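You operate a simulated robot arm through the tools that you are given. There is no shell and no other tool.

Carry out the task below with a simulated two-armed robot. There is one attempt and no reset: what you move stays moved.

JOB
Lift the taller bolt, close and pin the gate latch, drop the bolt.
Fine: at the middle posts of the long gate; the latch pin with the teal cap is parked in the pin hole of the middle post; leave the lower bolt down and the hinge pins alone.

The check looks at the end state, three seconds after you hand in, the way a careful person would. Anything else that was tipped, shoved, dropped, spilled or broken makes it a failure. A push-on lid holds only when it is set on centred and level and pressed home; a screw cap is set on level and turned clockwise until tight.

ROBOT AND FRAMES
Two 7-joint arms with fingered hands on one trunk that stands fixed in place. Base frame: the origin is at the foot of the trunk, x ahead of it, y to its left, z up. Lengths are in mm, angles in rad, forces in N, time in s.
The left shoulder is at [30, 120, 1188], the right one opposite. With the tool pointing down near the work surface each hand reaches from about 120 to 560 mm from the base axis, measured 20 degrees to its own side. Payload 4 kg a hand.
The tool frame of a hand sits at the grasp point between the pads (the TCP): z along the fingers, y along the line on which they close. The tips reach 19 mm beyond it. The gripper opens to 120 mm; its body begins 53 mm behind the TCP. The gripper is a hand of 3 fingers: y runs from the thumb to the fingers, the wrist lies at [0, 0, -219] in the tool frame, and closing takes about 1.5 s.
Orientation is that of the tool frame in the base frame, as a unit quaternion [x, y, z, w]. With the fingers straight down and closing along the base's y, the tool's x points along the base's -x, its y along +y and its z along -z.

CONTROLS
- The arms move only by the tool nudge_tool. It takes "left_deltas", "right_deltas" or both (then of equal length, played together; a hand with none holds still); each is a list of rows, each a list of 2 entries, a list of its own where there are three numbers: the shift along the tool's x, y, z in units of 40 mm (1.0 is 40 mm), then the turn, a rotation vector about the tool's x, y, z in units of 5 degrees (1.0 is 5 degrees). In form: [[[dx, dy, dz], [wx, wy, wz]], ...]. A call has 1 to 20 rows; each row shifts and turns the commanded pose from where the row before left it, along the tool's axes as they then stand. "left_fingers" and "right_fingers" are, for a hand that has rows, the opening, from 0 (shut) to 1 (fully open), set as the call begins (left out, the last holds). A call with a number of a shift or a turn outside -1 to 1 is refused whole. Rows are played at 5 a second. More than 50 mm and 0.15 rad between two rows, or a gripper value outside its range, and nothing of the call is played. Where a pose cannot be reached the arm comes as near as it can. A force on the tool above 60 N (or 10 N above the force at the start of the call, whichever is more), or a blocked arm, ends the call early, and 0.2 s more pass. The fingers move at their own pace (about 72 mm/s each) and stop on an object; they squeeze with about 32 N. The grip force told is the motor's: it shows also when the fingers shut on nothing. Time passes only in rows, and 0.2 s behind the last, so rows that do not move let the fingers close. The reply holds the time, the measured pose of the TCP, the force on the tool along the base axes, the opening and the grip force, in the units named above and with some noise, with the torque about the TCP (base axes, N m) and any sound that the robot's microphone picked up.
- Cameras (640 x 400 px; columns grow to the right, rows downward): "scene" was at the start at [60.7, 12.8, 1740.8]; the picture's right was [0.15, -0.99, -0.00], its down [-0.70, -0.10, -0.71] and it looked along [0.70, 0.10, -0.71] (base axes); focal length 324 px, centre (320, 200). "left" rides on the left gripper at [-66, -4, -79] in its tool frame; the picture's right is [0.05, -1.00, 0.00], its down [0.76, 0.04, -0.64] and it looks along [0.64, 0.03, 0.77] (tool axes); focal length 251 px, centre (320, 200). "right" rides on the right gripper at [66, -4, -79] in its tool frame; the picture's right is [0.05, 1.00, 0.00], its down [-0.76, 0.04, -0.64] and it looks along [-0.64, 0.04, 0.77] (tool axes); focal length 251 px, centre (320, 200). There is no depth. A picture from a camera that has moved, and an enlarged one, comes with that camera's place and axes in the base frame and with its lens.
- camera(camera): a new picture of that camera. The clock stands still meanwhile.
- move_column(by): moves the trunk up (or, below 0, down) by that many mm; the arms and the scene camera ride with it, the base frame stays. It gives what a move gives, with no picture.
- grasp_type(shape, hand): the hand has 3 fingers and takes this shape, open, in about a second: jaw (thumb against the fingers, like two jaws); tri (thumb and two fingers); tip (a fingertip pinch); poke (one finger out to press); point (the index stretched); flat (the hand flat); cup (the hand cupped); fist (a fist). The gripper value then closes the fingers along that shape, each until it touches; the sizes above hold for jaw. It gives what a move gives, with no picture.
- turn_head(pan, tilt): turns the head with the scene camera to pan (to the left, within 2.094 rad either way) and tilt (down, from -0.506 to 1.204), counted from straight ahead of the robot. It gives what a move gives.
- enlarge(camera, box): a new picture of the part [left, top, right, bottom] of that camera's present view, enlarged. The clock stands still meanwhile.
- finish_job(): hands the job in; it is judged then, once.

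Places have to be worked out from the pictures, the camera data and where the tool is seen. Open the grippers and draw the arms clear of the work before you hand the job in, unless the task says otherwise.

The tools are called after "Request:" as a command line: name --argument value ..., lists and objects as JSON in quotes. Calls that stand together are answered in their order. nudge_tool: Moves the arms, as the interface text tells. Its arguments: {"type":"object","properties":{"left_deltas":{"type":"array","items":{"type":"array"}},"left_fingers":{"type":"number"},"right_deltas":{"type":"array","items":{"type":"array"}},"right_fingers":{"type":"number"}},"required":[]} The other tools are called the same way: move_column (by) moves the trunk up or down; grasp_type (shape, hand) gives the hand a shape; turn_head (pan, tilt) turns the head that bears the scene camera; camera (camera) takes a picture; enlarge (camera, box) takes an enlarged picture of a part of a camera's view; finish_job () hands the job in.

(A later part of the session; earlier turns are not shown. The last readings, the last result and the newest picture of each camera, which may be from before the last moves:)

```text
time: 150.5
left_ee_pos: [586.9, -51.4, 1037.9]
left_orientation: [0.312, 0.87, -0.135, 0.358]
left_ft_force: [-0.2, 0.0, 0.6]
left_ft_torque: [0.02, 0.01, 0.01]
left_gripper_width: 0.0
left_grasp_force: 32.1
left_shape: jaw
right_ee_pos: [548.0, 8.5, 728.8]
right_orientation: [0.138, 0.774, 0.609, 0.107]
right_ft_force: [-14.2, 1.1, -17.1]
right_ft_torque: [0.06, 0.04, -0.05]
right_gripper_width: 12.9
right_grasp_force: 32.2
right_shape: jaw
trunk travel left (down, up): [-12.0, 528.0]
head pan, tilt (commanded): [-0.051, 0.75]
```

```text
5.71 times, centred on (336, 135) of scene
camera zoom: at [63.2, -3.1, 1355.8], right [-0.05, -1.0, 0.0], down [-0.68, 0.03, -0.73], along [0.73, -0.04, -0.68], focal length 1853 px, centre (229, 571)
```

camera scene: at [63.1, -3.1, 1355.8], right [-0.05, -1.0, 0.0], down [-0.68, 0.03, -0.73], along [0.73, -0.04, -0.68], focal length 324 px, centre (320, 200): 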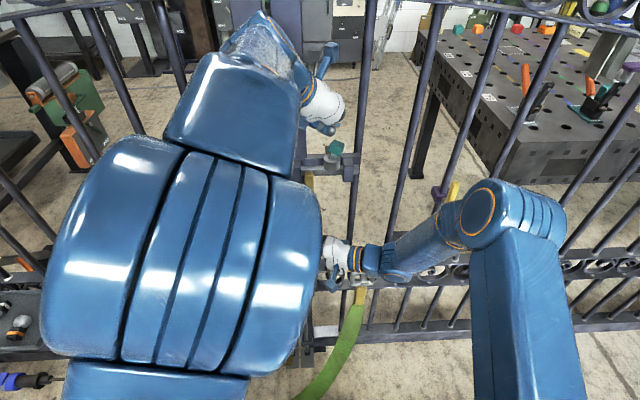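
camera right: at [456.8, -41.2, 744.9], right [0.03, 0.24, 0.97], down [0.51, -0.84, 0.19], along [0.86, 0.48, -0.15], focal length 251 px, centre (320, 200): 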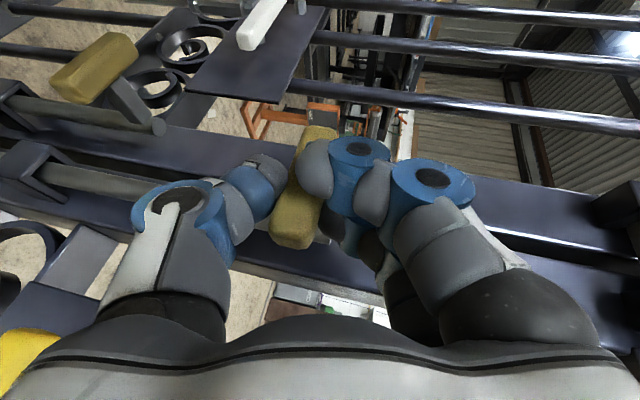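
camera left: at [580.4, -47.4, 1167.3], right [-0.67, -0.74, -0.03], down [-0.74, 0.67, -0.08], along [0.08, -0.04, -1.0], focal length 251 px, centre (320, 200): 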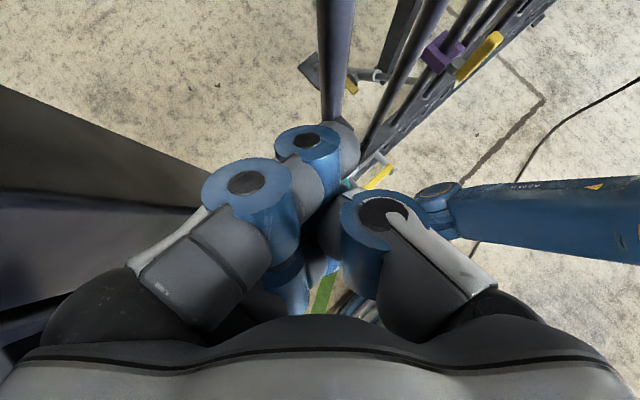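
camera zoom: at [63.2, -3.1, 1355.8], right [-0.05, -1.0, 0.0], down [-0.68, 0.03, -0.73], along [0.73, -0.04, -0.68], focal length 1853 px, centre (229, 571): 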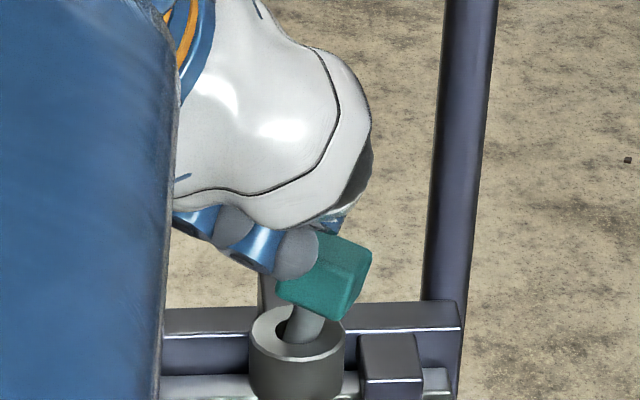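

No force: the fingertip is passing in front of the cap's left side. I rise 15 mm, shift 16 mm right and 3 mm forward, and come down on the cap's top instead.

Request:
nudge_tool --left_deltas '[[[-0.265, -0.004, -0.265], [0, 0, 0]], [[-0.22, -0.26, 0.224], [0, 0, 0]], [[0, 0, 0], [0, 0, 0]]]'

Request:
enlarge --camera "scene" --box '[300, 100, 372, 170]'

```text
time: 151.3
left_ee_pos: [591.3, -68.7, 1053.4]
left_orientation: [0.312, 0.87, -0.135, 0.358]
left_ft_force: [-0.6, -0.2, 0.2]
left_ft_torque: [0.0, -0.01, 0.01]
left_gripper_width: 0.1
left_grasp_force: 31.8
left_shape: jaw
right_ee_pos: [547.0, 9.4, 727.5]
right_orientation: [0.139, 0.773, 0.609, 0.108]
right_ft_force: [-14.1, 1.3, -17.2]
right_ft_torque: [0.11, 0.04, -0.02]
right_gripper_width: 13.1
right_grasp_force: 32.0
right_shape: jaw
trunk travel left (down, up): [-12.0, 528.0]
head pan, tilt (commanded): [-0.051, 0.75]
```

```text
5.71 times, centred on (336, 135) of scene
camera zoom: at [63.3, -3.2, 1355.8], right [-0.05, -1.0, 0.0], down [-0.68, 0.03, -0.73], along [0.73, -0.04, -0.68], focal length 1853 px, centre (229, 571)
```

zoom: 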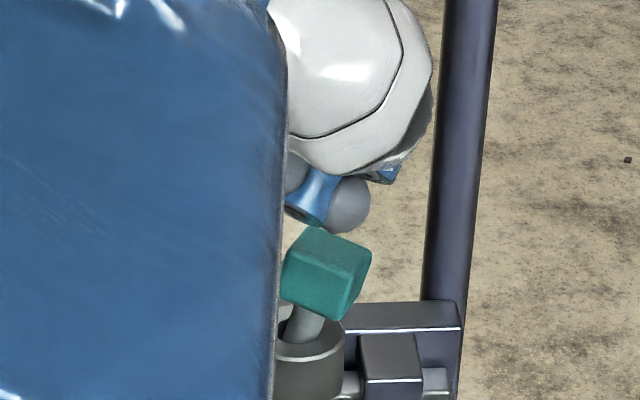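

The lower fingertip is now above the cap's top. I lower in steps and watch for contact.

Request:
nudge_tool --left_deltas '[[[0.071, 0.001, 0.071], [0, 0, 0]], [[0.071, 0.001, 0.071], [0, 0, 0]], [[0, 0, 0], [0, 0, 0]]]'

Request:
nudge_tool --left_deltas '[[[0.071, 0.001, 0.071], [0, 0, 0]], [[0, 0, 0], [0, 0, 0]]]'

Request:
enlarge --camera "scene" --box '[300, 100, 372, 170]'

```text
time: 152.1
left_ee_pos: [590.2, -69.4, 1046.5]
left_orientation: [0.313, 0.869, -0.135, 0.357]
left_ft_force: [0.1, -0.1, 0.3]
left_ft_torque: [0.01, -0.01, -0.05]
left_gripper_width: 0.0
left_grasp_force: 31.8
left_shape: jaw
right_ee_pos: [546.8, 9.1, 728.5]
right_orientation: [0.139, 0.773, 0.609, 0.107]
right_ft_force: [-14.1, 2.1, -17.9]
right_ft_torque: [0.07, 0.04, -0.01]
right_gripper_width: 13.0
right_grasp_force: 31.9
right_shape: jaw
trunk travel left (down, up): [-12.0, 528.0]
head pan, tilt (commanded): [-0.051, 0.75]
```

```text
time: 152.7
left_ee_pos: [589.7, -69.1, 1041.4]
left_orientation: [0.312, 0.87, -0.134, 0.357]
left_ft_force: [0.4, -0.2, 0.0]
left_ft_torque: [-0.02, -0.01, -0.05]
left_gripper_width: 0.1
left_grasp_force: 32.2
left_shape: jaw
right_ee_pos: [547.8, 9.6, 729.6]
right_orientation: [0.139, 0.773, 0.609, 0.107]
right_ft_force: [-13.6, 0.3, -17.6]
right_ft_torque: [0.05, 0.01, 0.0]
right_gripper_width: 12.6
right_grasp_force: 32.9
right_shape: jaw
trunk travel left (down, up): [-12.0, 528.0]
head pan, tilt (commanded): [-0.051, 0.75]
```

```text
5.71 times, centred on (336, 135) of scene
camera zoom: at [63.3, -3.1, 1355.8], right [-0.05, -1.0, 0.0], down [-0.68, 0.03, -0.73], along [0.73, -0.04, -0.68], focal length 1853 px, centre (229, 571)
```

zoom: 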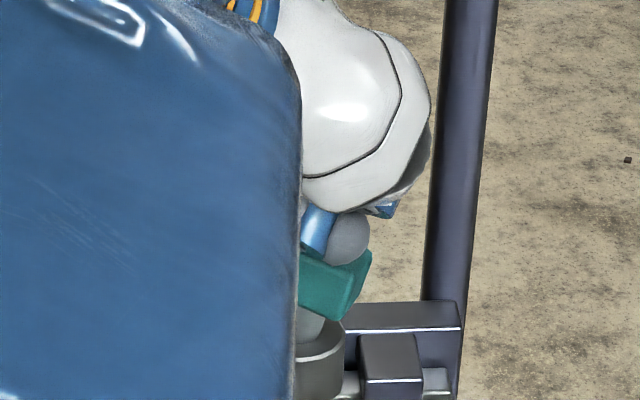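

Very close now, still no force. Two more 3 mm steps.

Request:
nudge_tool --left_deltas '[[[0.053, 0.001, 0.053], [0, 0, 0]], [[0, 0, 0], [0, 0, 0]]]'

Request:
nudge_tool --left_deltas '[[[0.053, 0.001, 0.053], [0, 0, 0]], [[0, 0, 0], [0, 0, 0]]]'

Request:
nudge_tool --left_deltas '[[[0.053, 0.001, 0.053], [0, 0, 0]], [[0, 0, 0], [0, 0, 0]]]'

Request:
enlarge --camera "scene" --box '[300, 100, 372, 170]'

```text
time: 153.3
left_ee_pos: [589.7, -68.5, 1039.0]
left_orientation: [0.312, 0.87, -0.134, 0.357]
left_ft_force: [0.6, -0.7, -0.1]
left_ft_torque: [0.01, 0.02, -0.01]
left_gripper_width: 0.2
left_grasp_force: 31.8
left_shape: jaw
right_ee_pos: [547.3, 9.2, 728.8]
right_orientation: [0.139, 0.773, 0.609, 0.107]
right_ft_force: [-13.9, 0.9, -16.6]
right_ft_torque: [0.09, 0.0, -0.02]
right_gripper_width: 12.8
right_grasp_force: 32.0
right_shape: jaw
trunk travel left (down, up): [-12.0, 528.0]
head pan, tilt (commanded): [-0.051, 0.75]
```

```text
time: 153.9
left_ee_pos: [590.0, -67.8, 1036.5]
left_orientation: [0.313, 0.87, -0.135, 0.357]
left_ft_force: [0.7, -0.4, 0.3]
left_ft_torque: [0.0, 0.03, 0.01]
left_gripper_width: 0.1
left_grasp_force: 31.9
left_shape: jaw
right_ee_pos: [547.4, 10.0, 728.7]
right_orientation: [0.139, 0.774, 0.608, 0.108]
right_ft_force: [-13.6, 0.7, -17.5]
right_ft_torque: [0.04, 0.01, 0.0]
right_gripper_width: 13.0
right_grasp_force: 32.0
right_shape: jaw
trunk travel left (down, up): [-12.0, 528.0]
head pan, tilt (commanded): [-0.051, 0.75]
```

```text
time: 154.5
left_ee_pos: [591.0, -70.1, 1032.4]
left_orientation: [0.313, 0.87, -0.135, 0.357]
left_ft_force: [-1.6, 0.4, 2.0]
left_ft_torque: [0.01, 0.08, 0.0]
left_gripper_width: 0.0
left_grasp_force: 32.6
left_shape: jaw
right_ee_pos: [547.5, 9.6, 728.2]
right_orientation: [0.14, 0.773, 0.609, 0.107]
right_ft_force: [-12.4, 1.4, -19.2]
right_ft_torque: [0.05, 0.06, 0.01]
right_gripper_width: 12.9
right_grasp_force: 31.8
right_shape: jaw
trunk travel left (down, up): [-12.0, 528.0]
head pan, tilt (commanded): [-0.051, 0.75]
```

```text
5.71 times, centred on (336, 135) of scene
camera zoom: at [63.1, -3.0, 1355.8], right [-0.05, -1.0, 0.0], down [-0.68, 0.03, -0.73], along [0.73, -0.04, -0.68], focal length 1853 px, centre (229, 571)
```

zoom: 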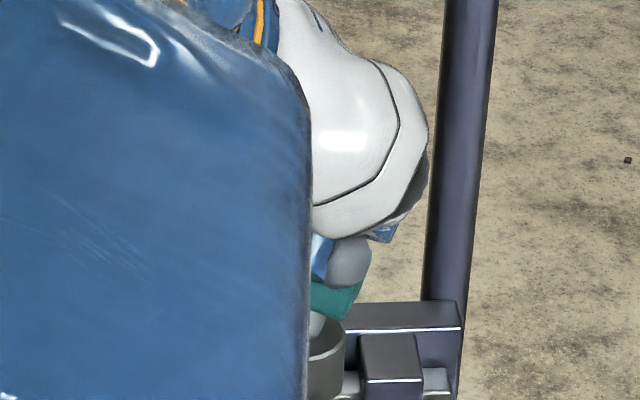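

Contact is only at the cap's front top edge, so the cap sits further back than I assumed. I rise 12 mm, go 11 mm forward, and lower again.

Request:
nudge_tool --left_deltas '[[[-0.212, -0.003, -0.212], [0, 0, 0]], [[-0.15, 0.176, 0.148], [0, 0, 0]], [[0.071, 0.001, 0.071], [0, 0, 0]], [[0.071, 0.001, 0.071], [0, 0, 0]], [[0, 0, 0], [0, 0, 0]]]'

Request:
nudge_tool --left_deltas '[[[0.053, 0.001, 0.053], [0, 0, 0]], [[0, 0, 0], [0, 0, 0]]]'

Request:
enlarge --camera "scene" --box '[300, 100, 372, 170]'

```text
time: 155.7
left_ee_pos: [601.6, -69.3, 1036.4]
left_orientation: [0.312, 0.87, -0.134, 0.357]
left_ft_force: [0.0, 0.2, -0.4]
left_ft_torque: [0.01, 0.01, 0.01]
left_gripper_width: 0.0
left_grasp_force: 32.1
left_shape: jaw
right_ee_pos: [546.0, 9.9, 728.7]
right_orientation: [0.139, 0.773, 0.609, 0.107]
right_ft_force: [-13.4, 1.0, -17.9]
right_ft_torque: [0.09, 0.0, -0.02]
right_gripper_width: 13.1
right_grasp_force: 32.2
right_shape: jaw
trunk travel left (down, up): [-12.0, 528.0]
head pan, tilt (commanded): [-0.051, 0.75]
```

```text
time: 156.3
left_ee_pos: [602.3, -68.4, 1035.0]
left_orientation: [0.313, 0.869, -0.135, 0.358]
left_ft_force: [-0.6, -0.9, 7.3]
left_ft_torque: [-0.07, 0.1, 0.01]
left_gripper_width: 0.0
left_grasp_force: 31.8
left_shape: jaw
right_ee_pos: [548.2, 9.4, 728.2]
right_orientation: [0.14, 0.773, 0.609, 0.108]
right_ft_force: [-11.0, 2.8, -18.9]
right_ft_torque: [0.08, -0.02, 0.03]
right_gripper_width: 12.7
right_grasp_force: 32.1
right_shape: jaw
trunk travel left (down, up): [-12.0, 528.0]
head pan, tilt (commanded): [-0.051, 0.75]
```

```text
5.71 times, centred on (336, 135) of scene
camera zoom: at [63.0, -3.0, 1355.8], right [-0.05, -1.0, 0.0], down [-0.68, 0.03, -0.73], along [0.73, -0.04, -0.68], focal length 1853 px, centre (229, 571)
```

zoom: 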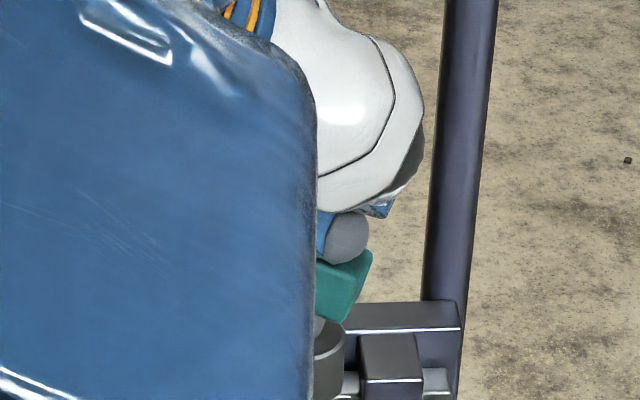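

Vertical contact now, but it is on the cap's right half, which would add to the lean. I rise 10 mm, move 15 mm left to the raised edge, and press there.

Request:
nudge_tool --left_deltas '[[[-0.177, -0.003, -0.177], [0, 0, 0]], [[0.168, 0.288, -0.172], [0, 0, 0]], [[0.088, 0.001, 0.088], [0, 0, 0]], [[0, 0, 0], [0, 0, 0]]]'

Request:
nudge_tool --left_deltas '[[[0.053, 0.001, 0.053], [0, 0, 0]], [[0, 0, 0], [0, 0, 0]]]'

Request:
enlarge --camera "scene" --box '[300, 100, 372, 170]'

```text
time: 157.3
left_ee_pos: [602.8, -53.3, 1039.2]
left_orientation: [0.312, 0.87, -0.134, 0.358]
left_ft_force: [0.5, -0.4, 2.7]
left_ft_torque: [-0.04, 0.07, -0.02]
left_gripper_width: 0.0
left_grasp_force: 31.7
left_shape: jaw
right_ee_pos: [546.5, 9.2, 727.9]
right_orientation: [0.138, 0.774, 0.609, 0.107]
right_ft_force: [-12.8, 1.3, -18.2]
right_ft_torque: [0.09, 0.02, 0.01]
right_gripper_width: 12.7
right_grasp_force: 31.7
right_shape: jaw
trunk travel left (down, up): [-12.0, 528.0]
head pan, tilt (commanded): [-0.051, 0.75]
```

```text
time: 157.9
left_ee_pos: [601.6, -53.9, 1037.1]
left_orientation: [0.312, 0.87, -0.135, 0.358]
left_ft_force: [-0.4, 0.8, 11.0]
left_ft_torque: [-0.02, 0.18, -0.06]
left_gripper_width: 0.0
left_grasp_force: 32.1
left_shape: jaw
right_ee_pos: [546.8, 9.7, 728.2]
right_orientation: [0.14, 0.773, 0.609, 0.108]
right_ft_force: [-10.2, 1.8, -20.1]
right_ft_torque: [0.05, -0.01, -0.02]
right_gripper_width: 12.7
right_grasp_force: 32.1
right_shape: jaw
trunk travel left (down, up): [-12.0, 528.0]
head pan, tilt (commanded): [-0.051, 0.75]
```

```text
5.71 times, centred on (336, 135) of scene
camera zoom: at [62.8, -2.8, 1355.8], right [-0.05, -1.0, 0.0], down [-0.68, 0.03, -0.73], along [0.73, -0.04, -0.68], focal length 1853 px, centre (229, 571)
```

zoom: 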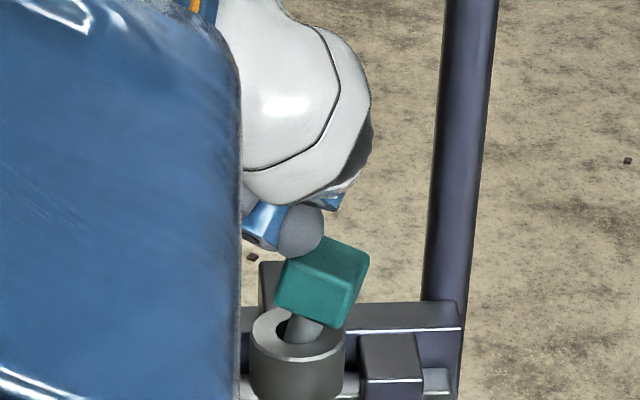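

It is working: pressing on the raised edge (11 N) has moved the cap down some 6 mm. I continue pressing.

Request:
nudge_tool --left_deltas '[[[0.053, 0.001, 0.053], [0, 0, 0]], [[0, 0, 0], [0, 0, 0]]]'

Request:
nudge_tool --left_deltas '[[[0.053, 0.001, 0.053], [0, 0, 0]], [[0, 0, 0], [0, 0, 0]]]'

Request:
enlarge --camera "scene" --box '[300, 100, 372, 170]'

```text
time: 158.5
left_ee_pos: [600.3, -53.5, 1035.7]
left_orientation: [0.313, 0.869, -0.135, 0.358]
left_ft_force: [-0.2, 2.4, 21.1]
left_ft_torque: [-0.03, 0.31, -0.05]
left_gripper_width: 0.2
left_grasp_force: 31.9
left_shape: jaw
right_ee_pos: [548.2, 10.3, 728.1]
right_orientation: [0.139, 0.774, 0.608, 0.107]
right_ft_force: [-7.4, 0.8, -22.6]
right_ft_torque: [0.04, -0.03, -0.02]
right_gripper_width: 12.6
right_grasp_force: 32.4
right_shape: jaw
trunk travel left (down, up): [-12.0, 528.0]
head pan, tilt (commanded): [-0.051, 0.75]
```

```text
time: 159.1
left_ee_pos: [600.4, -53.8, 1031.8]
left_orientation: [0.313, 0.869, -0.135, 0.358]
left_ft_force: [-2.8, 0.5, 26.0]
left_ft_torque: [-0.01, 0.55, -0.04]
left_gripper_width: 0.2
left_grasp_force: 32.0
left_shape: jaw
right_ee_pos: [546.9, 9.7, 728.1]
right_orientation: [0.139, 0.774, 0.608, 0.108]
right_ft_force: [-4.3, 1.1, -24.2]
right_ft_torque: [0.03, -0.04, -0.03]
right_gripper_width: 12.8
right_grasp_force: 31.9
right_shape: jaw
trunk travel left (down, up): [-12.0, 528.0]
head pan, tilt (commanded): [-0.051, 0.75]
```

```text
5.71 times, centred on (336, 135) of scene
camera zoom: at [61.8, -2.4, 1355.9], right [-0.05, -1.0, 0.0], down [-0.68, 0.03, -0.73], along [0.73, -0.04, -0.68], focal length 1853 px, centre (229, 571)
```

zoom: 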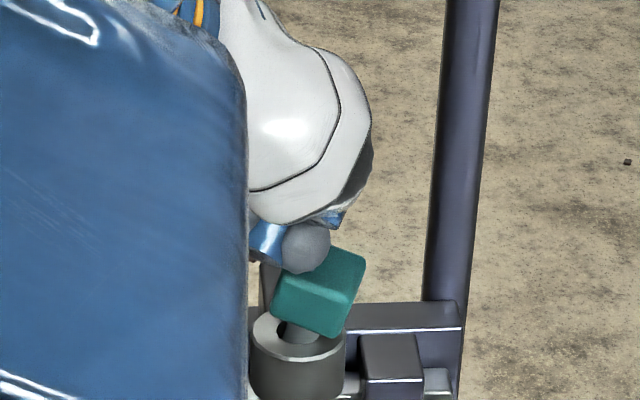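

The cap is going down further and now nearly touches the tube's rim. One more press, then I look at its attitude.

Request:
nudge_tool --left_deltas '[[[0.053, 0.001, 0.053], [0, 0, 0]], [[0, 0, 0], [0, 0, 0]]]'

Request:
enlarge --camera "scene" --box '[308, 120, 364, 170]'

```text
time: 159.7
left_ee_pos: [600.7, -53.4, 1032.0]
left_orientation: [0.312, 0.869, -0.134, 0.36]
left_ft_force: [-4.5, 3.9, 37.5]
left_ft_torque: [0.08, 0.75, -0.07]
left_gripper_width: 0.0
left_grasp_force: 31.4
left_shape: jaw
right_ee_pos: [547.2, 9.3, 728.9]
right_orientation: [0.139, 0.774, 0.608, 0.108]
right_ft_force: [-1.6, 2.4, -27.5]
right_ft_torque: [0.01, -0.12, 0.0]
right_gripper_width: 12.9
right_grasp_force: 31.6
right_shape: jaw
trunk travel left (down, up): [-12.0, 528.0]
head pan, tilt (commanded): [-0.051, 0.75]
```

```text
8.00 times, centred on (336, 145) of scene
camera zoom: at [61.2, -2.0, 1356.0], right [-0.05, -1.0, 0.0], down [-0.68, 0.03, -0.73], along [0.73, -0.04, -0.68], focal length 2594 px, centre (192, 640)
```

zoom: 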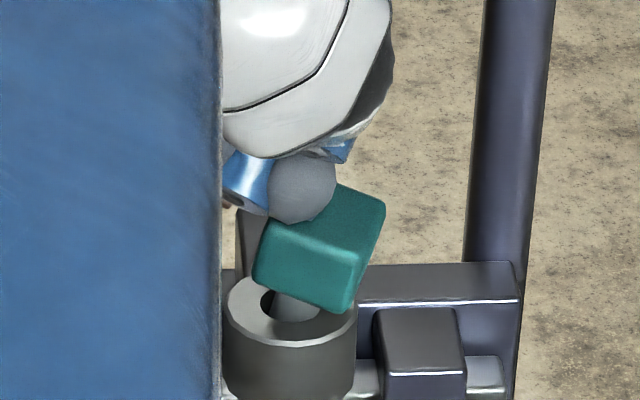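

Pressing has stalled at 37 N with the cap's lower corner practically on the tube's rim: the pin is down. I lift the hand off and look at how it sits.

Request:
nudge_tool --left_deltas '[[[-0.265, -0.004, -0.265], [0, 0, 0]], [[-0.353, -0.005, -0.353], [0, 0, 0]], [[0.15, -0.6, -0.5], [0, 0, 0]], [[0.3, 0.5, -0.35], [0, 0, 0]], [[0.4, 0.7, -0.42], [0, 0, 0]], [[0.4, 0.7, -0.42], [0, 0, 0]]]'

Request:
camera --camera "scene"

Request:
enlarge --camera "scene" --box '[308, 125, 364, 175]'

```text
time: 161.1
left_ee_pos: [570.8, 39.8, 1074.4]
left_orientation: [0.313, 0.87, -0.135, 0.358]
left_ft_force: [-0.1, 0.4, 0.2]
left_ft_torque: [0.01, -0.02, -0.04]
left_gripper_width: 0.2
left_grasp_force: 33.1
left_shape: jaw
right_ee_pos: [547.6, 9.0, 728.5]
right_orientation: [0.139, 0.773, 0.609, 0.108]
right_ft_force: [-10.9, 1.9, -18.3]
right_ft_torque: [0.06, 0.0, -0.04]
right_gripper_width: 13.1
right_grasp_force: 31.8
right_shape: jaw
trunk travel left (down, up): [-12.0, 528.0]
head pan, tilt (commanded): [-0.051, 0.75]
```

```text
taken
camera scene: at [63.3, -3.0, 1355.7], right [-0.05, -1.0, 0.0], down [-0.68, 0.03, -0.73], along [0.73, -0.04, -0.68], focal length 324 px, centre (320, 200)
```

scene: 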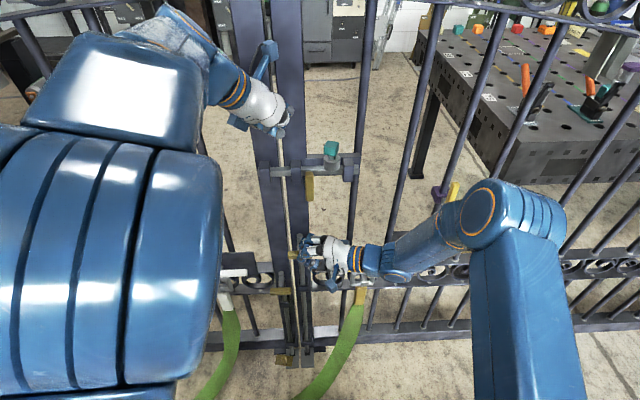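

```text
8.00 times, centred on (336, 150) of scene
camera zoom: at [63.3, -3.0, 1355.7], right [-0.05, -1.0, 0.0], down [-0.68, 0.03, -0.73], along [0.73, -0.04, -0.68], focal length 2594 px, centre (192, 600)
```

zoom: 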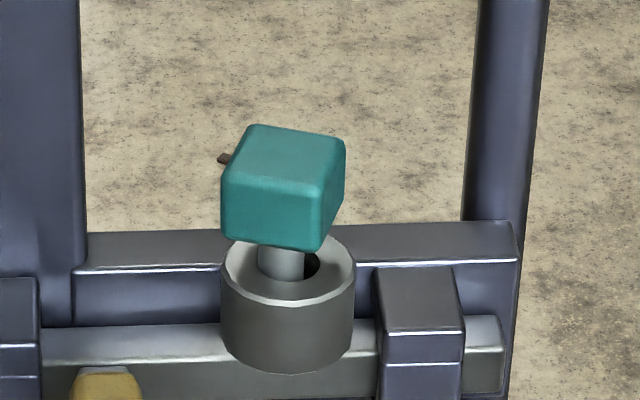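

The pin now stands upright in the latch tube with about the same stem length showing as in its parking tube. To learn whether that is full depth, I look down into the empty parking tube with the left camera.

Request:
camera --camera "left"

```text
taken
camera left: at [562.5, 43.8, 1177.2], right [-0.67, -0.74, -0.03], down [-0.74, 0.67, -0.08], along [0.08, -0.04, -1.0], focal length 251 px, centre (320, 200)
```

left: 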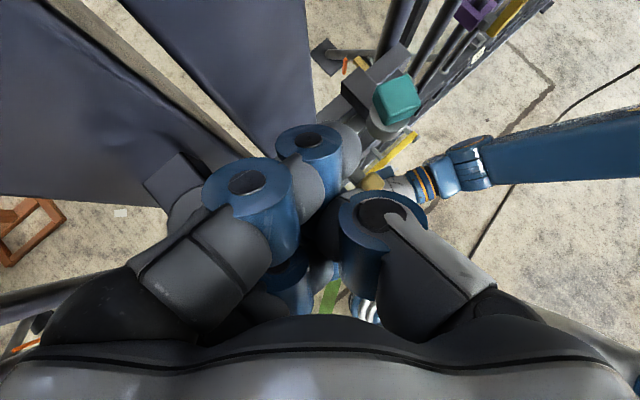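

The finger hides the parking tube. I retreat along the hand axis and shift left so that the tube comes into the clear part of the view.

Request:
nudge_tool --left_deltas '[[[0, 0, -1], [0, 0, 0]], [[0, 0, -0.25], [0, 0, 0]], [[0.455, 0.604, -0.234], [0, 0, 0]], [[0.455, 0.604, -0.234], [0, 0, 0]]]'

Request:
camera --camera "left"

Request:
enlarge --camera "left" --box '[240, 0, 400, 120]'

Request:
camera --camera "scene"

```text
time: 162.1
left_ee_pos: [545.1, 124.6, 1095.7]
left_orientation: [0.314, 0.87, -0.135, 0.357]
left_ft_force: [0.9, -0.6, 0.8]
left_ft_torque: [0.02, 0.0, -0.02]
left_gripper_width: 0.0
left_grasp_force: 31.6
left_shape: jaw
right_ee_pos: [547.6, 7.4, 728.7]
right_orientation: [0.139, 0.773, 0.609, 0.107]
right_ft_force: [-11.7, 2.3, -18.0]
right_ft_torque: [0.08, 0.02, 0.0]
right_gripper_width: 13.1
right_grasp_force: 31.9
right_shape: jaw
trunk travel left (down, up): [-12.0, 528.0]
head pan, tilt (commanded): [-0.051, 0.75]
```

```text
taken
camera left: at [536.6, 128.8, 1198.5], right [-0.67, -0.74, -0.03], down [-0.74, 0.67, -0.08], along [0.08, -0.04, -1.0], focal length 251 px, centre (320, 200)
```

left: 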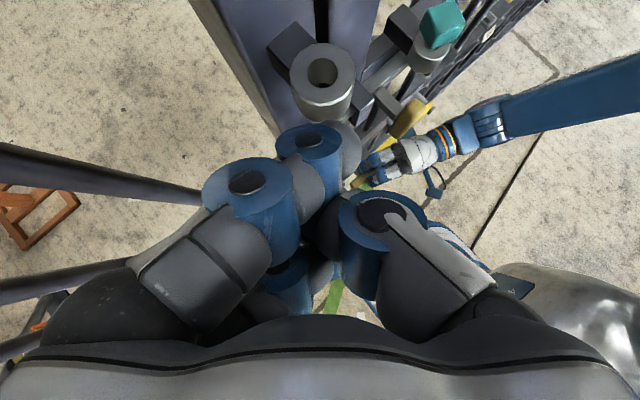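

```text
3.33 times, centred on (320, 60) of left
camera zoom: at [536.6, 128.8, 1198.5], right [-0.67, -0.74, -0.03], down [-0.74, 0.67, -0.08], along [0.08, -0.04, -1.0], focal length 838 px, centre (320, 667)
```

zoom: 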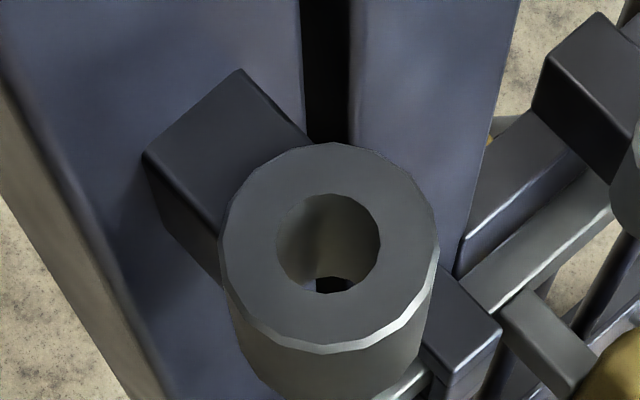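

```text
taken
camera scene: at [63.2, -2.8, 1355.8], right [-0.05, -1.0, 0.0], down [-0.68, 0.03, -0.73], along [0.73, -0.04, -0.68], focal length 324 px, centre (320, 200)
```

scene: 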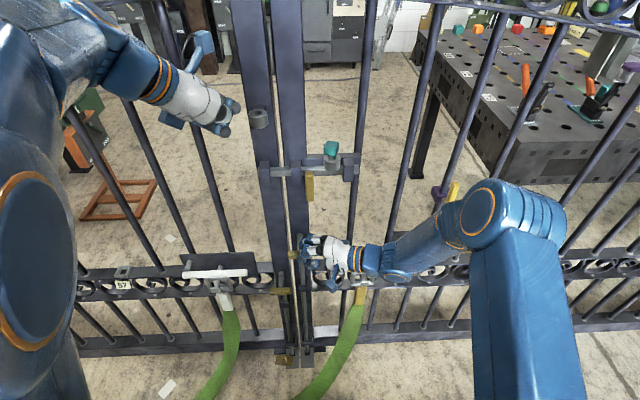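

Both tubes look identical inside, with the same ledge at the bottom, and the cap again stands about 14–15 mm above the rim, so the pin is seated just as it was parked. Now the bolt: I lower it by hand, 50 mm first, checking the force.

Request:
nudge_tool --right_deltas '[[[0, -0.243, 0.058], [0, 0, 0]], [[0, -0.243, 0.058], [0, 0, 0]], [[0, -0.243, 0.058], [0, 0, 0]], [[0, -0.243, 0.058], [0, 0, 0]], [[0, -0.243, 0.058], [0, 0, 0]]]'

Request:
enlarge --camera "scene" --box '[240, 220, 400, 320]'

Request:
enlarge --camera "scene" --box '[250, 320, 346, 390]'

```text
time: 163.3
left_ee_pos: [544.8, 124.5, 1094.9]
left_orientation: [0.313, 0.87, -0.135, 0.357]
left_ft_force: [-0.3, 0.3, -1.2]
left_ft_torque: [0.0, 0.01, -0.03]
left_gripper_width: 0.1
left_grasp_force: 31.7
left_shape: jaw
right_ee_pos: [548.6, 10.0, 677.8]
right_orientation: [0.14, 0.774, 0.608, 0.106]
right_ft_force: [-0.6, 14.9, -10.6]
right_ft_torque: [0.21, -0.23, 0.04]
right_gripper_width: 11.0
right_grasp_force: 31.7
right_shape: jaw
trunk travel left (down, up): [-12.0, 528.0]
head pan, tilt (commanded): [-0.051, 0.75]
```

```text
4.00 times, centred on (320, 270) of scene
camera zoom: at [64.0, -1.8, 1355.7], right [-0.05, -1.0, 0.0], down [-0.68, 0.03, -0.73], along [0.73, -0.04, -0.68], focal length 1297 px, centre (320, -80)
```

zoom: 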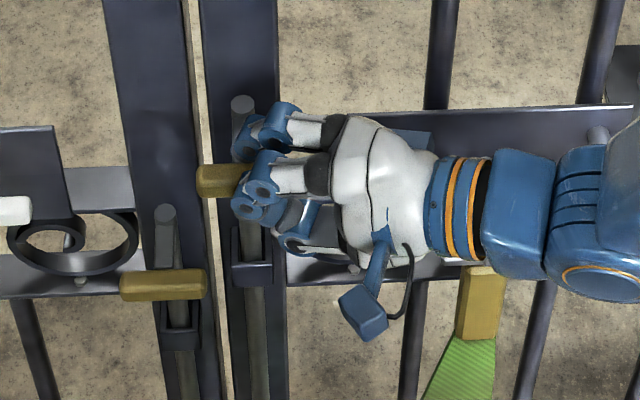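

```text
5.71 times, centred on (298, 355) of scene
camera zoom: at [64.0, -1.8, 1355.7], right [-0.05, -1.0, 0.0], down [-0.68, 0.03, -0.73], along [0.73, -0.04, -0.68], focal length 1853 px, centre (446, -686)
```

zoom: 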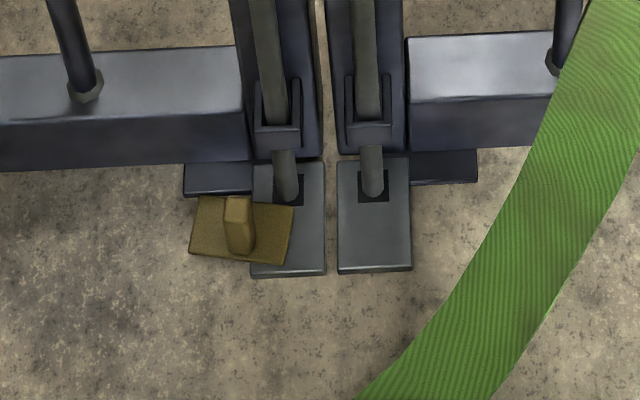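

At 678 mm height the yawed hand is coming close to the yellow handle, and there is a 15 N sideways force. I check with the right camera before going further.

Request:
camera --camera "right"

Request:
enlarge --camera "scene" --box '[290, 230, 418, 310]'

```text
taken
camera right: at [458.0, -40.5, 694.2], right [0.03, 0.24, 0.97], down [0.51, -0.84, 0.19], along [0.86, 0.48, -0.15], focal length 251 px, centre (320, 200)
```

right: 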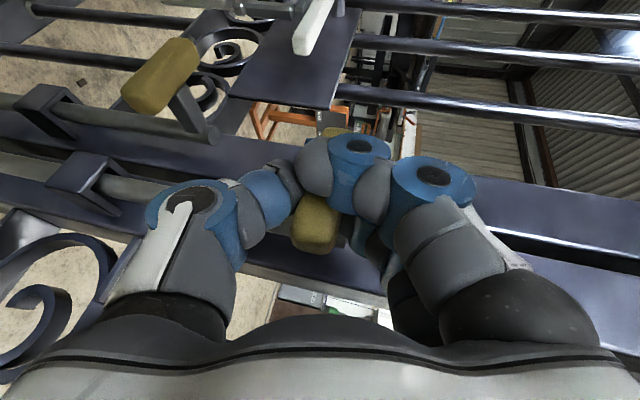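

```text
5.00 times, centred on (354, 270) of scene
camera zoom: at [64.0, -1.8, 1355.7], right [-0.05, -1.0, 0.0], down [-0.68, 0.03, -0.73], along [0.73, -0.04, -0.68], focal length 1622 px, centre (150, -150)
```

zoom: 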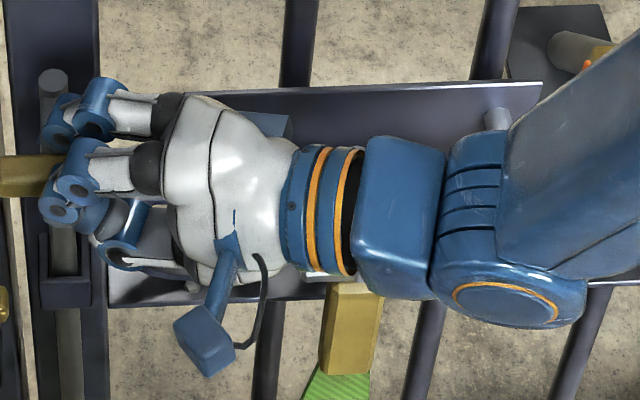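

The palm is right above the yellow handle with little room, so before lowering further I turn the right hand's yaw back by 40° about the grip to its original approach angle.

Request:
nudge_tool --right_deltas '[[[0.018, 0, 0], [0, -0.9715, 0.2337]], [[0.018, 0, 0], [0, -0.9715, 0.2337]], [[0.018, 0, 0], [0, -0.9715, 0.2337]], [[0.018, 0, 0], [0, -0.9715, 0.2337]], [[0.018, 0, 0], [0, -0.9715, 0.2337]], [[0.018, 0, 0], [0, -0.9715, 0.2337]], [[0.018, 0, 0], [0, -0.9715, 0.2337]], [[0.018, 0, 0], [0, -0.9715, 0.2337]]]'

Request:
camera --camera "right"

Request:
enlarge --camera "scene" --box '[240, 220, 400, 320]'

```text
time: 165.1
left_ee_pos: [546.0, 124.8, 1095.5]
left_orientation: [0.312, 0.87, -0.135, 0.356]
left_ft_force: [0.4, -0.4, 0.3]
left_ft_torque: [-0.03, -0.02, 0.02]
left_gripper_width: 0.0
left_grasp_force: 31.9
left_shape: jaw
right_ee_pos: [544.3, 10.6, 678.0]
right_orientation: [0.397, 0.68, 0.533, 0.31]
right_ft_force: [12.3, 0.1, -10.4]
right_ft_torque: [-0.14, -0.12, 0.48]
right_gripper_width: 10.5
right_grasp_force: 32.1
right_shape: jaw
trunk travel left (down, up): [-12.0, 528.0]
head pan, tilt (commanded): [-0.051, 0.75]
```

```text
taken
camera right: at [443.5, 30.3, 693.9], right [0.18, 0.16, 0.97], down [-0.16, -0.97, 0.19], along [0.97, -0.19, -0.15], focal length 251 px, centre (320, 200)
```

right: 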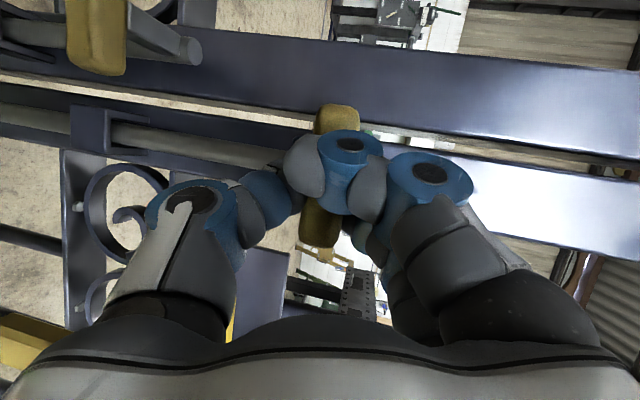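

```text
4.00 times, centred on (320, 270) of scene
camera zoom: at [65.1, -3.0, 1355.7], right [-0.05, -1.0, 0.0], down [-0.68, 0.03, -0.73], along [0.73, -0.04, -0.68], focal length 1297 px, centre (320, -80)
```

zoom: 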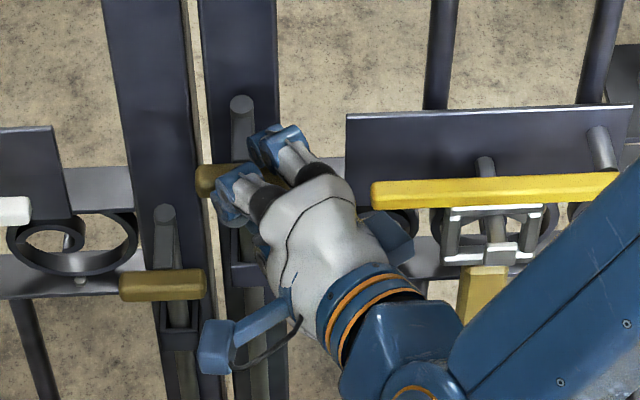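

The yellow handle is untouched. I continue lowering the bolt 20 mm.

Request:
nudge_tool --right_deltas '[[[0, -0.243, 0.058], [0, 0, 0]], [[0, -0.243, 0.058], [0, 0, 0]]]'

Request:
enlarge --camera "scene" --box '[240, 220, 400, 320]'

Request:
camera --camera "right"

```text
time: 165.7
left_ee_pos: [546.1, 123.6, 1094.1]
left_orientation: [0.313, 0.87, -0.135, 0.357]
left_ft_force: [0.0, -0.5, 0.5]
left_ft_torque: [-0.01, -0.01, 0.01]
left_gripper_width: 0.1
left_grasp_force: 31.6
left_shape: jaw
right_ee_pos: [544.2, 11.7, 657.9]
right_orientation: [0.396, 0.679, 0.534, 0.311]
right_ft_force: [17.4, -0.8, -9.2]
right_ft_torque: [-0.17, -0.12, 0.38]
right_gripper_width: 10.5
right_grasp_force: 31.7
right_shape: jaw
trunk travel left (down, up): [-12.0, 528.0]
head pan, tilt (commanded): [-0.051, 0.75]
```

```text
4.00 times, centred on (320, 270) of scene
camera zoom: at [65.5, -3.2, 1355.7], right [-0.05, -1.0, 0.0], down [-0.68, 0.03, -0.73], along [0.73, -0.04, -0.68], focal length 1297 px, centre (320, -80)
```

zoom: 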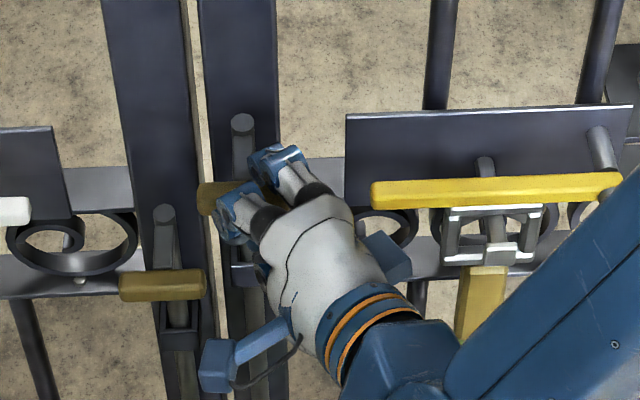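

```text
taken
camera right: at [443.1, 30.5, 674.3], right [0.18, 0.16, 0.97], down [-0.16, -0.97, 0.19], along [0.97, -0.19, -0.15], focal length 251 px, centre (320, 200)
```

right: 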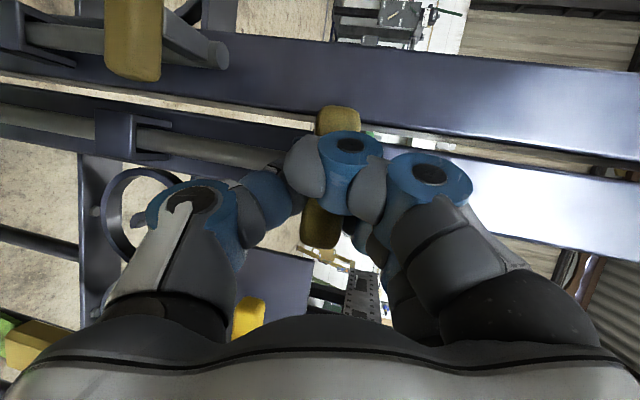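

The rod's top is now within about 8 mm of its original height. I lower in 4 mm steps until it seats.

Request:
nudge_tool --right_deltas '[[[0, -0.097, 0.023], [0, 0, 0]], [[0, 0, 0], [0, 0, 0]]]'

Request:
nudge_tool --right_deltas '[[[0, -0.097, 0.023], [0, 0, 0]], [[0, 0, 0], [0, 0, 0]]]'

Request:
enlarge --camera "scene" --box '[240, 220, 400, 320]'

Request:
enlarge --camera "scene" --box '[250, 320, 346, 390]'

```text
time: 166.3
left_ee_pos: [546.4, 123.6, 1095.0]
left_orientation: [0.313, 0.87, -0.135, 0.356]
left_ft_force: [0.0, 0.4, -0.2]
left_ft_torque: [-0.02, -0.01, -0.01]
left_gripper_width: 0.1
left_grasp_force: 31.9
left_shape: jaw
right_ee_pos: [543.5, 12.2, 653.4]
right_orientation: [0.396, 0.68, 0.534, 0.309]
right_ft_force: [14.2, -2.1, -10.3]
right_ft_torque: [-0.18, -0.14, 0.33]
right_gripper_width: 10.7
right_grasp_force: 32.3
right_shape: jaw
trunk travel left (down, up): [-12.0, 528.0]
head pan, tilt (commanded): [-0.051, 0.75]
```

```text
time: 166.9
left_ee_pos: [546.4, 123.4, 1094.9]
left_orientation: [0.312, 0.87, -0.134, 0.356]
left_ft_force: [-0.1, 0.4, 0.0]
left_ft_torque: [0.02, 0.02, 0.04]
left_gripper_width: 0.0
left_grasp_force: 31.5
left_shape: jaw
right_ee_pos: [545.1, 12.5, 649.3]
right_orientation: [0.397, 0.679, 0.535, 0.309]
right_ft_force: [16.0, -2.9, -8.5]
right_ft_torque: [-0.18, -0.12, 0.35]
right_gripper_width: 10.5
right_grasp_force: 32.1
right_shape: jaw
trunk travel left (down, up): [-12.0, 528.0]
head pan, tilt (commanded): [-0.051, 0.75]
```

```text
4.00 times, centred on (320, 270) of scene
camera zoom: at [65.3, -3.3, 1355.7], right [-0.05, -1.0, 0.0], down [-0.68, 0.03, -0.73], along [0.73, -0.04, -0.68], focal length 1297 px, centre (320, -80)
```

zoom: 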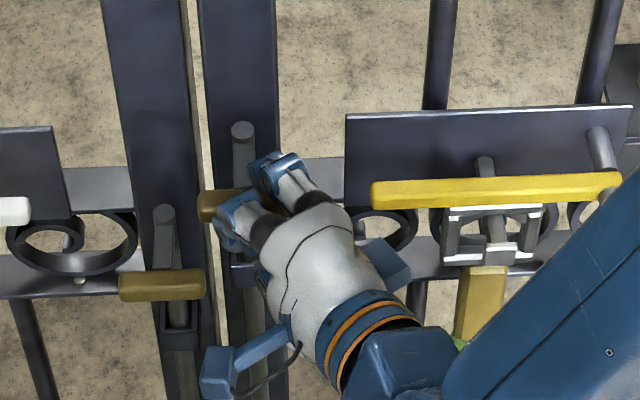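

```text
5.71 times, centred on (298, 355) of scene
camera zoom: at [65.3, -3.3, 1355.7], right [-0.05, -1.0, 0.0], down [-0.68, 0.03, -0.73], along [0.73, -0.04, -0.68], focal length 1853 px, centre (446, -686)
```

zoom: 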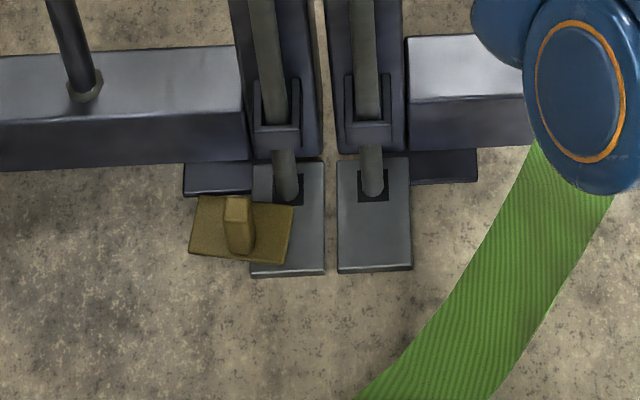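

The rod's top is back at its original image height. I lower 3 mm more twice to let it seat fully and watch the weight come off the hand.

Request:
nudge_tool --right_deltas '[[[0, -0.073, 0.0175], [0, 0, 0]], [[0, 0, 0], [0, 0, 0]]]'

Request:
nudge_tool --right_deltas '[[[0, -0.073, 0.0175], [0, 0, 0]], [[0, 0, 0], [0, 0, 0]]]'

Request:
nudge_tool --right_deltas '[[[0, -0.073, 0.0175], [0, 0, 0]], [[0, 0, 0], [0, 0, 0]]]'

```text
time: 167.5
left_ee_pos: [546.8, 124.0, 1094.8]
left_orientation: [0.312, 0.87, -0.135, 0.356]
left_ft_force: [0.9, -0.1, 0.3]
left_ft_torque: [-0.01, 0.02, -0.01]
left_gripper_width: 0.1
left_grasp_force: 31.6
left_shape: jaw
right_ee_pos: [543.8, 13.1, 647.6]
right_orientation: [0.396, 0.679, 0.536, 0.309]
right_ft_force: [17.2, -1.1, -5.0]
right_ft_torque: [-0.16, -0.16, 0.34]
right_gripper_width: 10.6
right_grasp_force: 31.9
right_shape: jaw
trunk travel left (down, up): [-12.0, 528.0]
head pan, tilt (commanded): [-0.051, 0.75]
```

```text
time: 168.1
left_ee_pos: [547.0, 124.6, 1096.0]
left_orientation: [0.311, 0.87, -0.134, 0.358]
left_ft_force: [0.3, 0.0, 0.2]
left_ft_torque: [0.03, 0.01, -0.01]
left_gripper_width: 0.1
left_grasp_force: 32.0
left_shape: jaw
right_ee_pos: [543.3, 13.4, 646.4]
right_orientation: [0.395, 0.679, 0.536, 0.309]
right_ft_force: [12.8, -1.1, 3.2]
right_ft_torque: [-0.15, -0.22, 0.23]
right_gripper_width: 10.3
right_grasp_force: 32.1
right_shape: jaw
trunk travel left (down, up): [-12.0, 528.0]
head pan, tilt (commanded): [-0.051, 0.75]
```

```text
time: 168.7
left_ee_pos: [545.6, 123.1, 1094.6]
left_orientation: [0.312, 0.87, -0.135, 0.357]
left_ft_force: [0.5, -0.5, 0.2]
left_ft_torque: [-0.01, -0.04, 0.0]
left_gripper_width: 0.0
left_grasp_force: 32.1
left_shape: jaw
right_ee_pos: [543.7, 13.4, 643.8]
right_orientation: [0.394, 0.679, 0.536, 0.31]
right_ft_force: [9.5, 2.9, 11.0]
right_ft_torque: [-0.12, -0.26, 0.2]
right_gripper_width: 10.5
right_grasp_force: 32.0
right_shape: jaw
trunk travel left (down, up): [-12.0, 528.0]
head pan, tilt (commanded): [-0.051, 0.75]
```

The force has turned to +11 N, so the bolt is seated on its stop. I open the right hand.

Request:
nudge_tool --right_deltas '[[[0, 0.05, -0.012], [0, 0, 0]], [[0, 0, 0], [0, 0, 0]], [[0, 0, 0], [0, 0, 0]], [[0, 0, 0], [0, 0, 0]]]' --right_fingers 0.55

Request:
camera --camera "right"

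Request:
enlarge --camera "scene" --box '[240, 220, 400, 320]'

```text
time: 169.7
left_ee_pos: [543.5, 124.1, 1096.2]
left_orientation: [0.312, 0.87, -0.134, 0.359]
left_ft_force: [0.4, -0.1, 0.9]
left_ft_torque: [-0.02, 0.03, -0.01]
left_gripper_width: 0.0
left_grasp_force: 32.0
left_shape: jaw
right_ee_pos: [541.1, 13.9, 644.2]
right_orientation: [0.395, 0.681, 0.535, 0.308]
right_ft_force: [-19.9, -2.1, -3.5]
right_ft_torque: [-0.04, -0.29, 0.5]
right_gripper_width: 61.1
right_grasp_force: 0.0
right_shape: jaw
trunk travel left (down, up): [-12.0, 528.0]
head pan, tilt (commanded): [-0.051, 0.75]
```

```text
taken
camera right: at [439.4, 30.8, 660.8], right [0.18, 0.16, 0.97], down [-0.15, -0.97, 0.19], along [0.97, -0.18, -0.15], focal length 251 px, centre (320, 200)
```

right: 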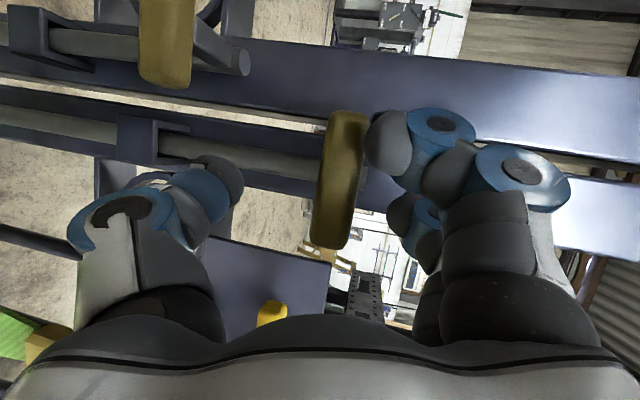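

```text
4.00 times, centred on (320, 270) of scene
camera zoom: at [61.3, -3.3, 1355.9], right [-0.05, -1.0, 0.0], down [-0.68, 0.03, -0.73], along [0.73, -0.04, -0.68], focal length 1297 px, centre (320, -80)
```

zoom: 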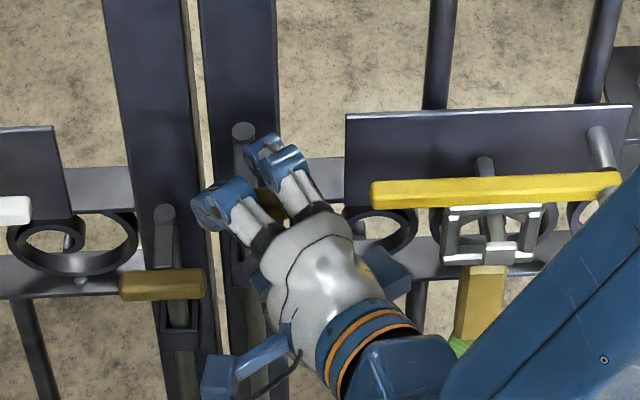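

The hand is open, but the grip is nearer to the upper fingers and something presses in x. I raise the hand 11 mm to centre it around the grip before withdrawing.

Request:
nudge_tool --right_deltas '[[[0, 0.133, -0.032], [0, 0, 0]], [[0, 0.133, -0.032], [0, 0, 0]], [[0, 0, 0], [0, 0, 0]]]'

Request:
camera --camera "right"

```text
time: 170.5
left_ee_pos: [544.2, 124.7, 1095.9]
left_orientation: [0.312, 0.87, -0.135, 0.358]
left_ft_force: [-1.0, -0.1, -0.4]
left_ft_torque: [0.01, 0.0, -0.04]
left_gripper_width: 0.1
left_grasp_force: 31.7
left_shape: jaw
right_ee_pos: [541.8, 11.9, 654.9]
right_orientation: [0.395, 0.679, 0.536, 0.31]
right_ft_force: [0.2, -0.3, 0.4]
right_ft_torque: [0.01, 0.02, -0.02]
right_gripper_width: 65.4
right_grasp_force: 0.1
right_shape: jaw
trunk travel left (down, up): [-12.0, 528.0]
head pan, tilt (commanded): [-0.051, 0.75]
```

```text
taken
camera right: at [441.5, 30.3, 672.6], right [0.18, 0.16, 0.97], down [-0.16, -0.97, 0.19], along [0.97, -0.19, -0.15], focal length 251 px, centre (320, 200)
```

right: 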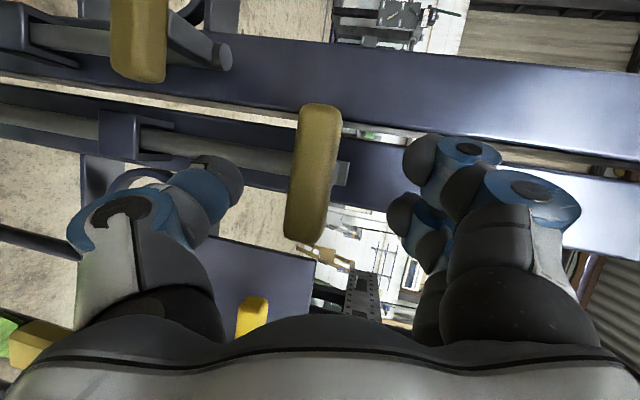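

The bolt stands as it did at the start and the hand is free of it. I withdraw the right hand 50 mm along its axis, then back it away up and to the right the way it came.

Request:
nudge_tool --right_deltas '[[[0, 0, -0.4], [0, 0, 0]], [[0, 0, -0.45], [0, 0, 0]], [[0, 0, -0.4], [0, 0, 0]], [[-0.435, 0.295, -0.195], [0, -0.973, 0.23]], [[-0.445, 0.305, -0.157], [0, -0.973, 0.23]], [[-0.45, 0.313, -0.12], [0, -0.973, 0.23]], [[-0.45, 0.323, -0.08], [0, -0.973, 0.23]], [[-0.45, 0.33, -0.043], [0, -0.973, 0.23]], [[-0.445, 0.34, -0.005], [0, -0.973, 0.23]]]'

Request:
camera --camera "scene"

Request:
enlarge --camera "scene" --box '[216, 240, 408, 360]'

```text
time: 172.5
left_ee_pos: [545.3, 123.5, 1096.2]
left_orientation: [0.313, 0.87, -0.135, 0.357]
left_ft_force: [-0.2, 0.1, -0.7]
left_ft_torque: [-0.01, 0.03, 0.02]
left_gripper_width: 0.0
left_grasp_force: 31.9
left_shape: jaw
right_ee_pos: [525.5, -118.1, 746.9]
right_orientation: [0.557, 0.554, 0.435, 0.439]
right_ft_force: [-0.5, -1.0, -0.6]
right_ft_torque: [0.04, 0.01, 0.02]
right_gripper_width: 65.5
right_grasp_force: 0.1
right_shape: jaw
trunk travel left (down, up): [-12.0, 528.0]
head pan, tilt (commanded): [-0.051, 0.75]
```

```text
taken
camera scene: at [62.8, -3.2, 1355.8], right [-0.05, -1.0, 0.0], down [-0.68, 0.03, -0.73], along [0.73, -0.04, -0.68], focal length 324 px, centre (320, 200)
```

scene: 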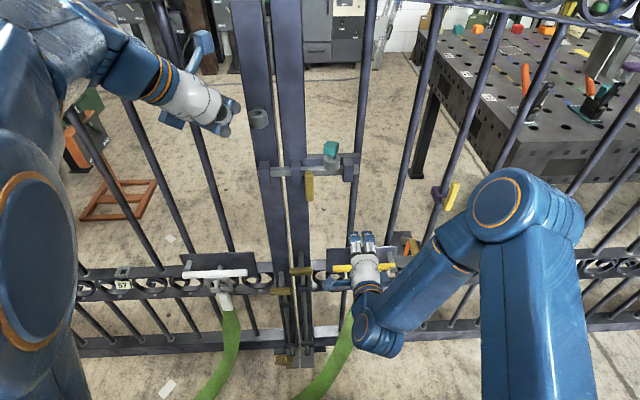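

```text
3.33 times, centred on (312, 300) of scene
camera zoom: at [62.8, -3.2, 1355.8], right [-0.05, -1.0, 0.0], down [-0.68, 0.03, -0.73], along [0.73, -0.04, -0.68], focal length 1081 px, centre (347, -133)
```

zoom: 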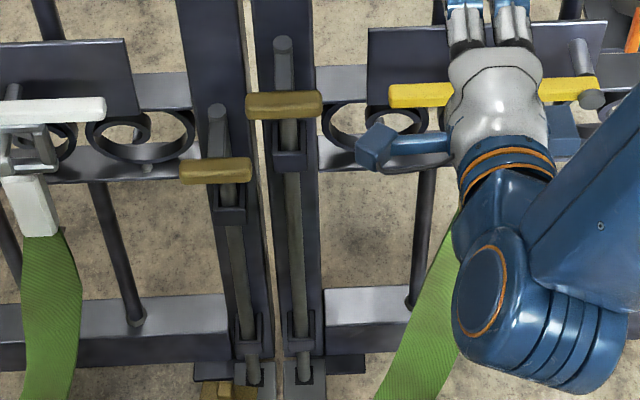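

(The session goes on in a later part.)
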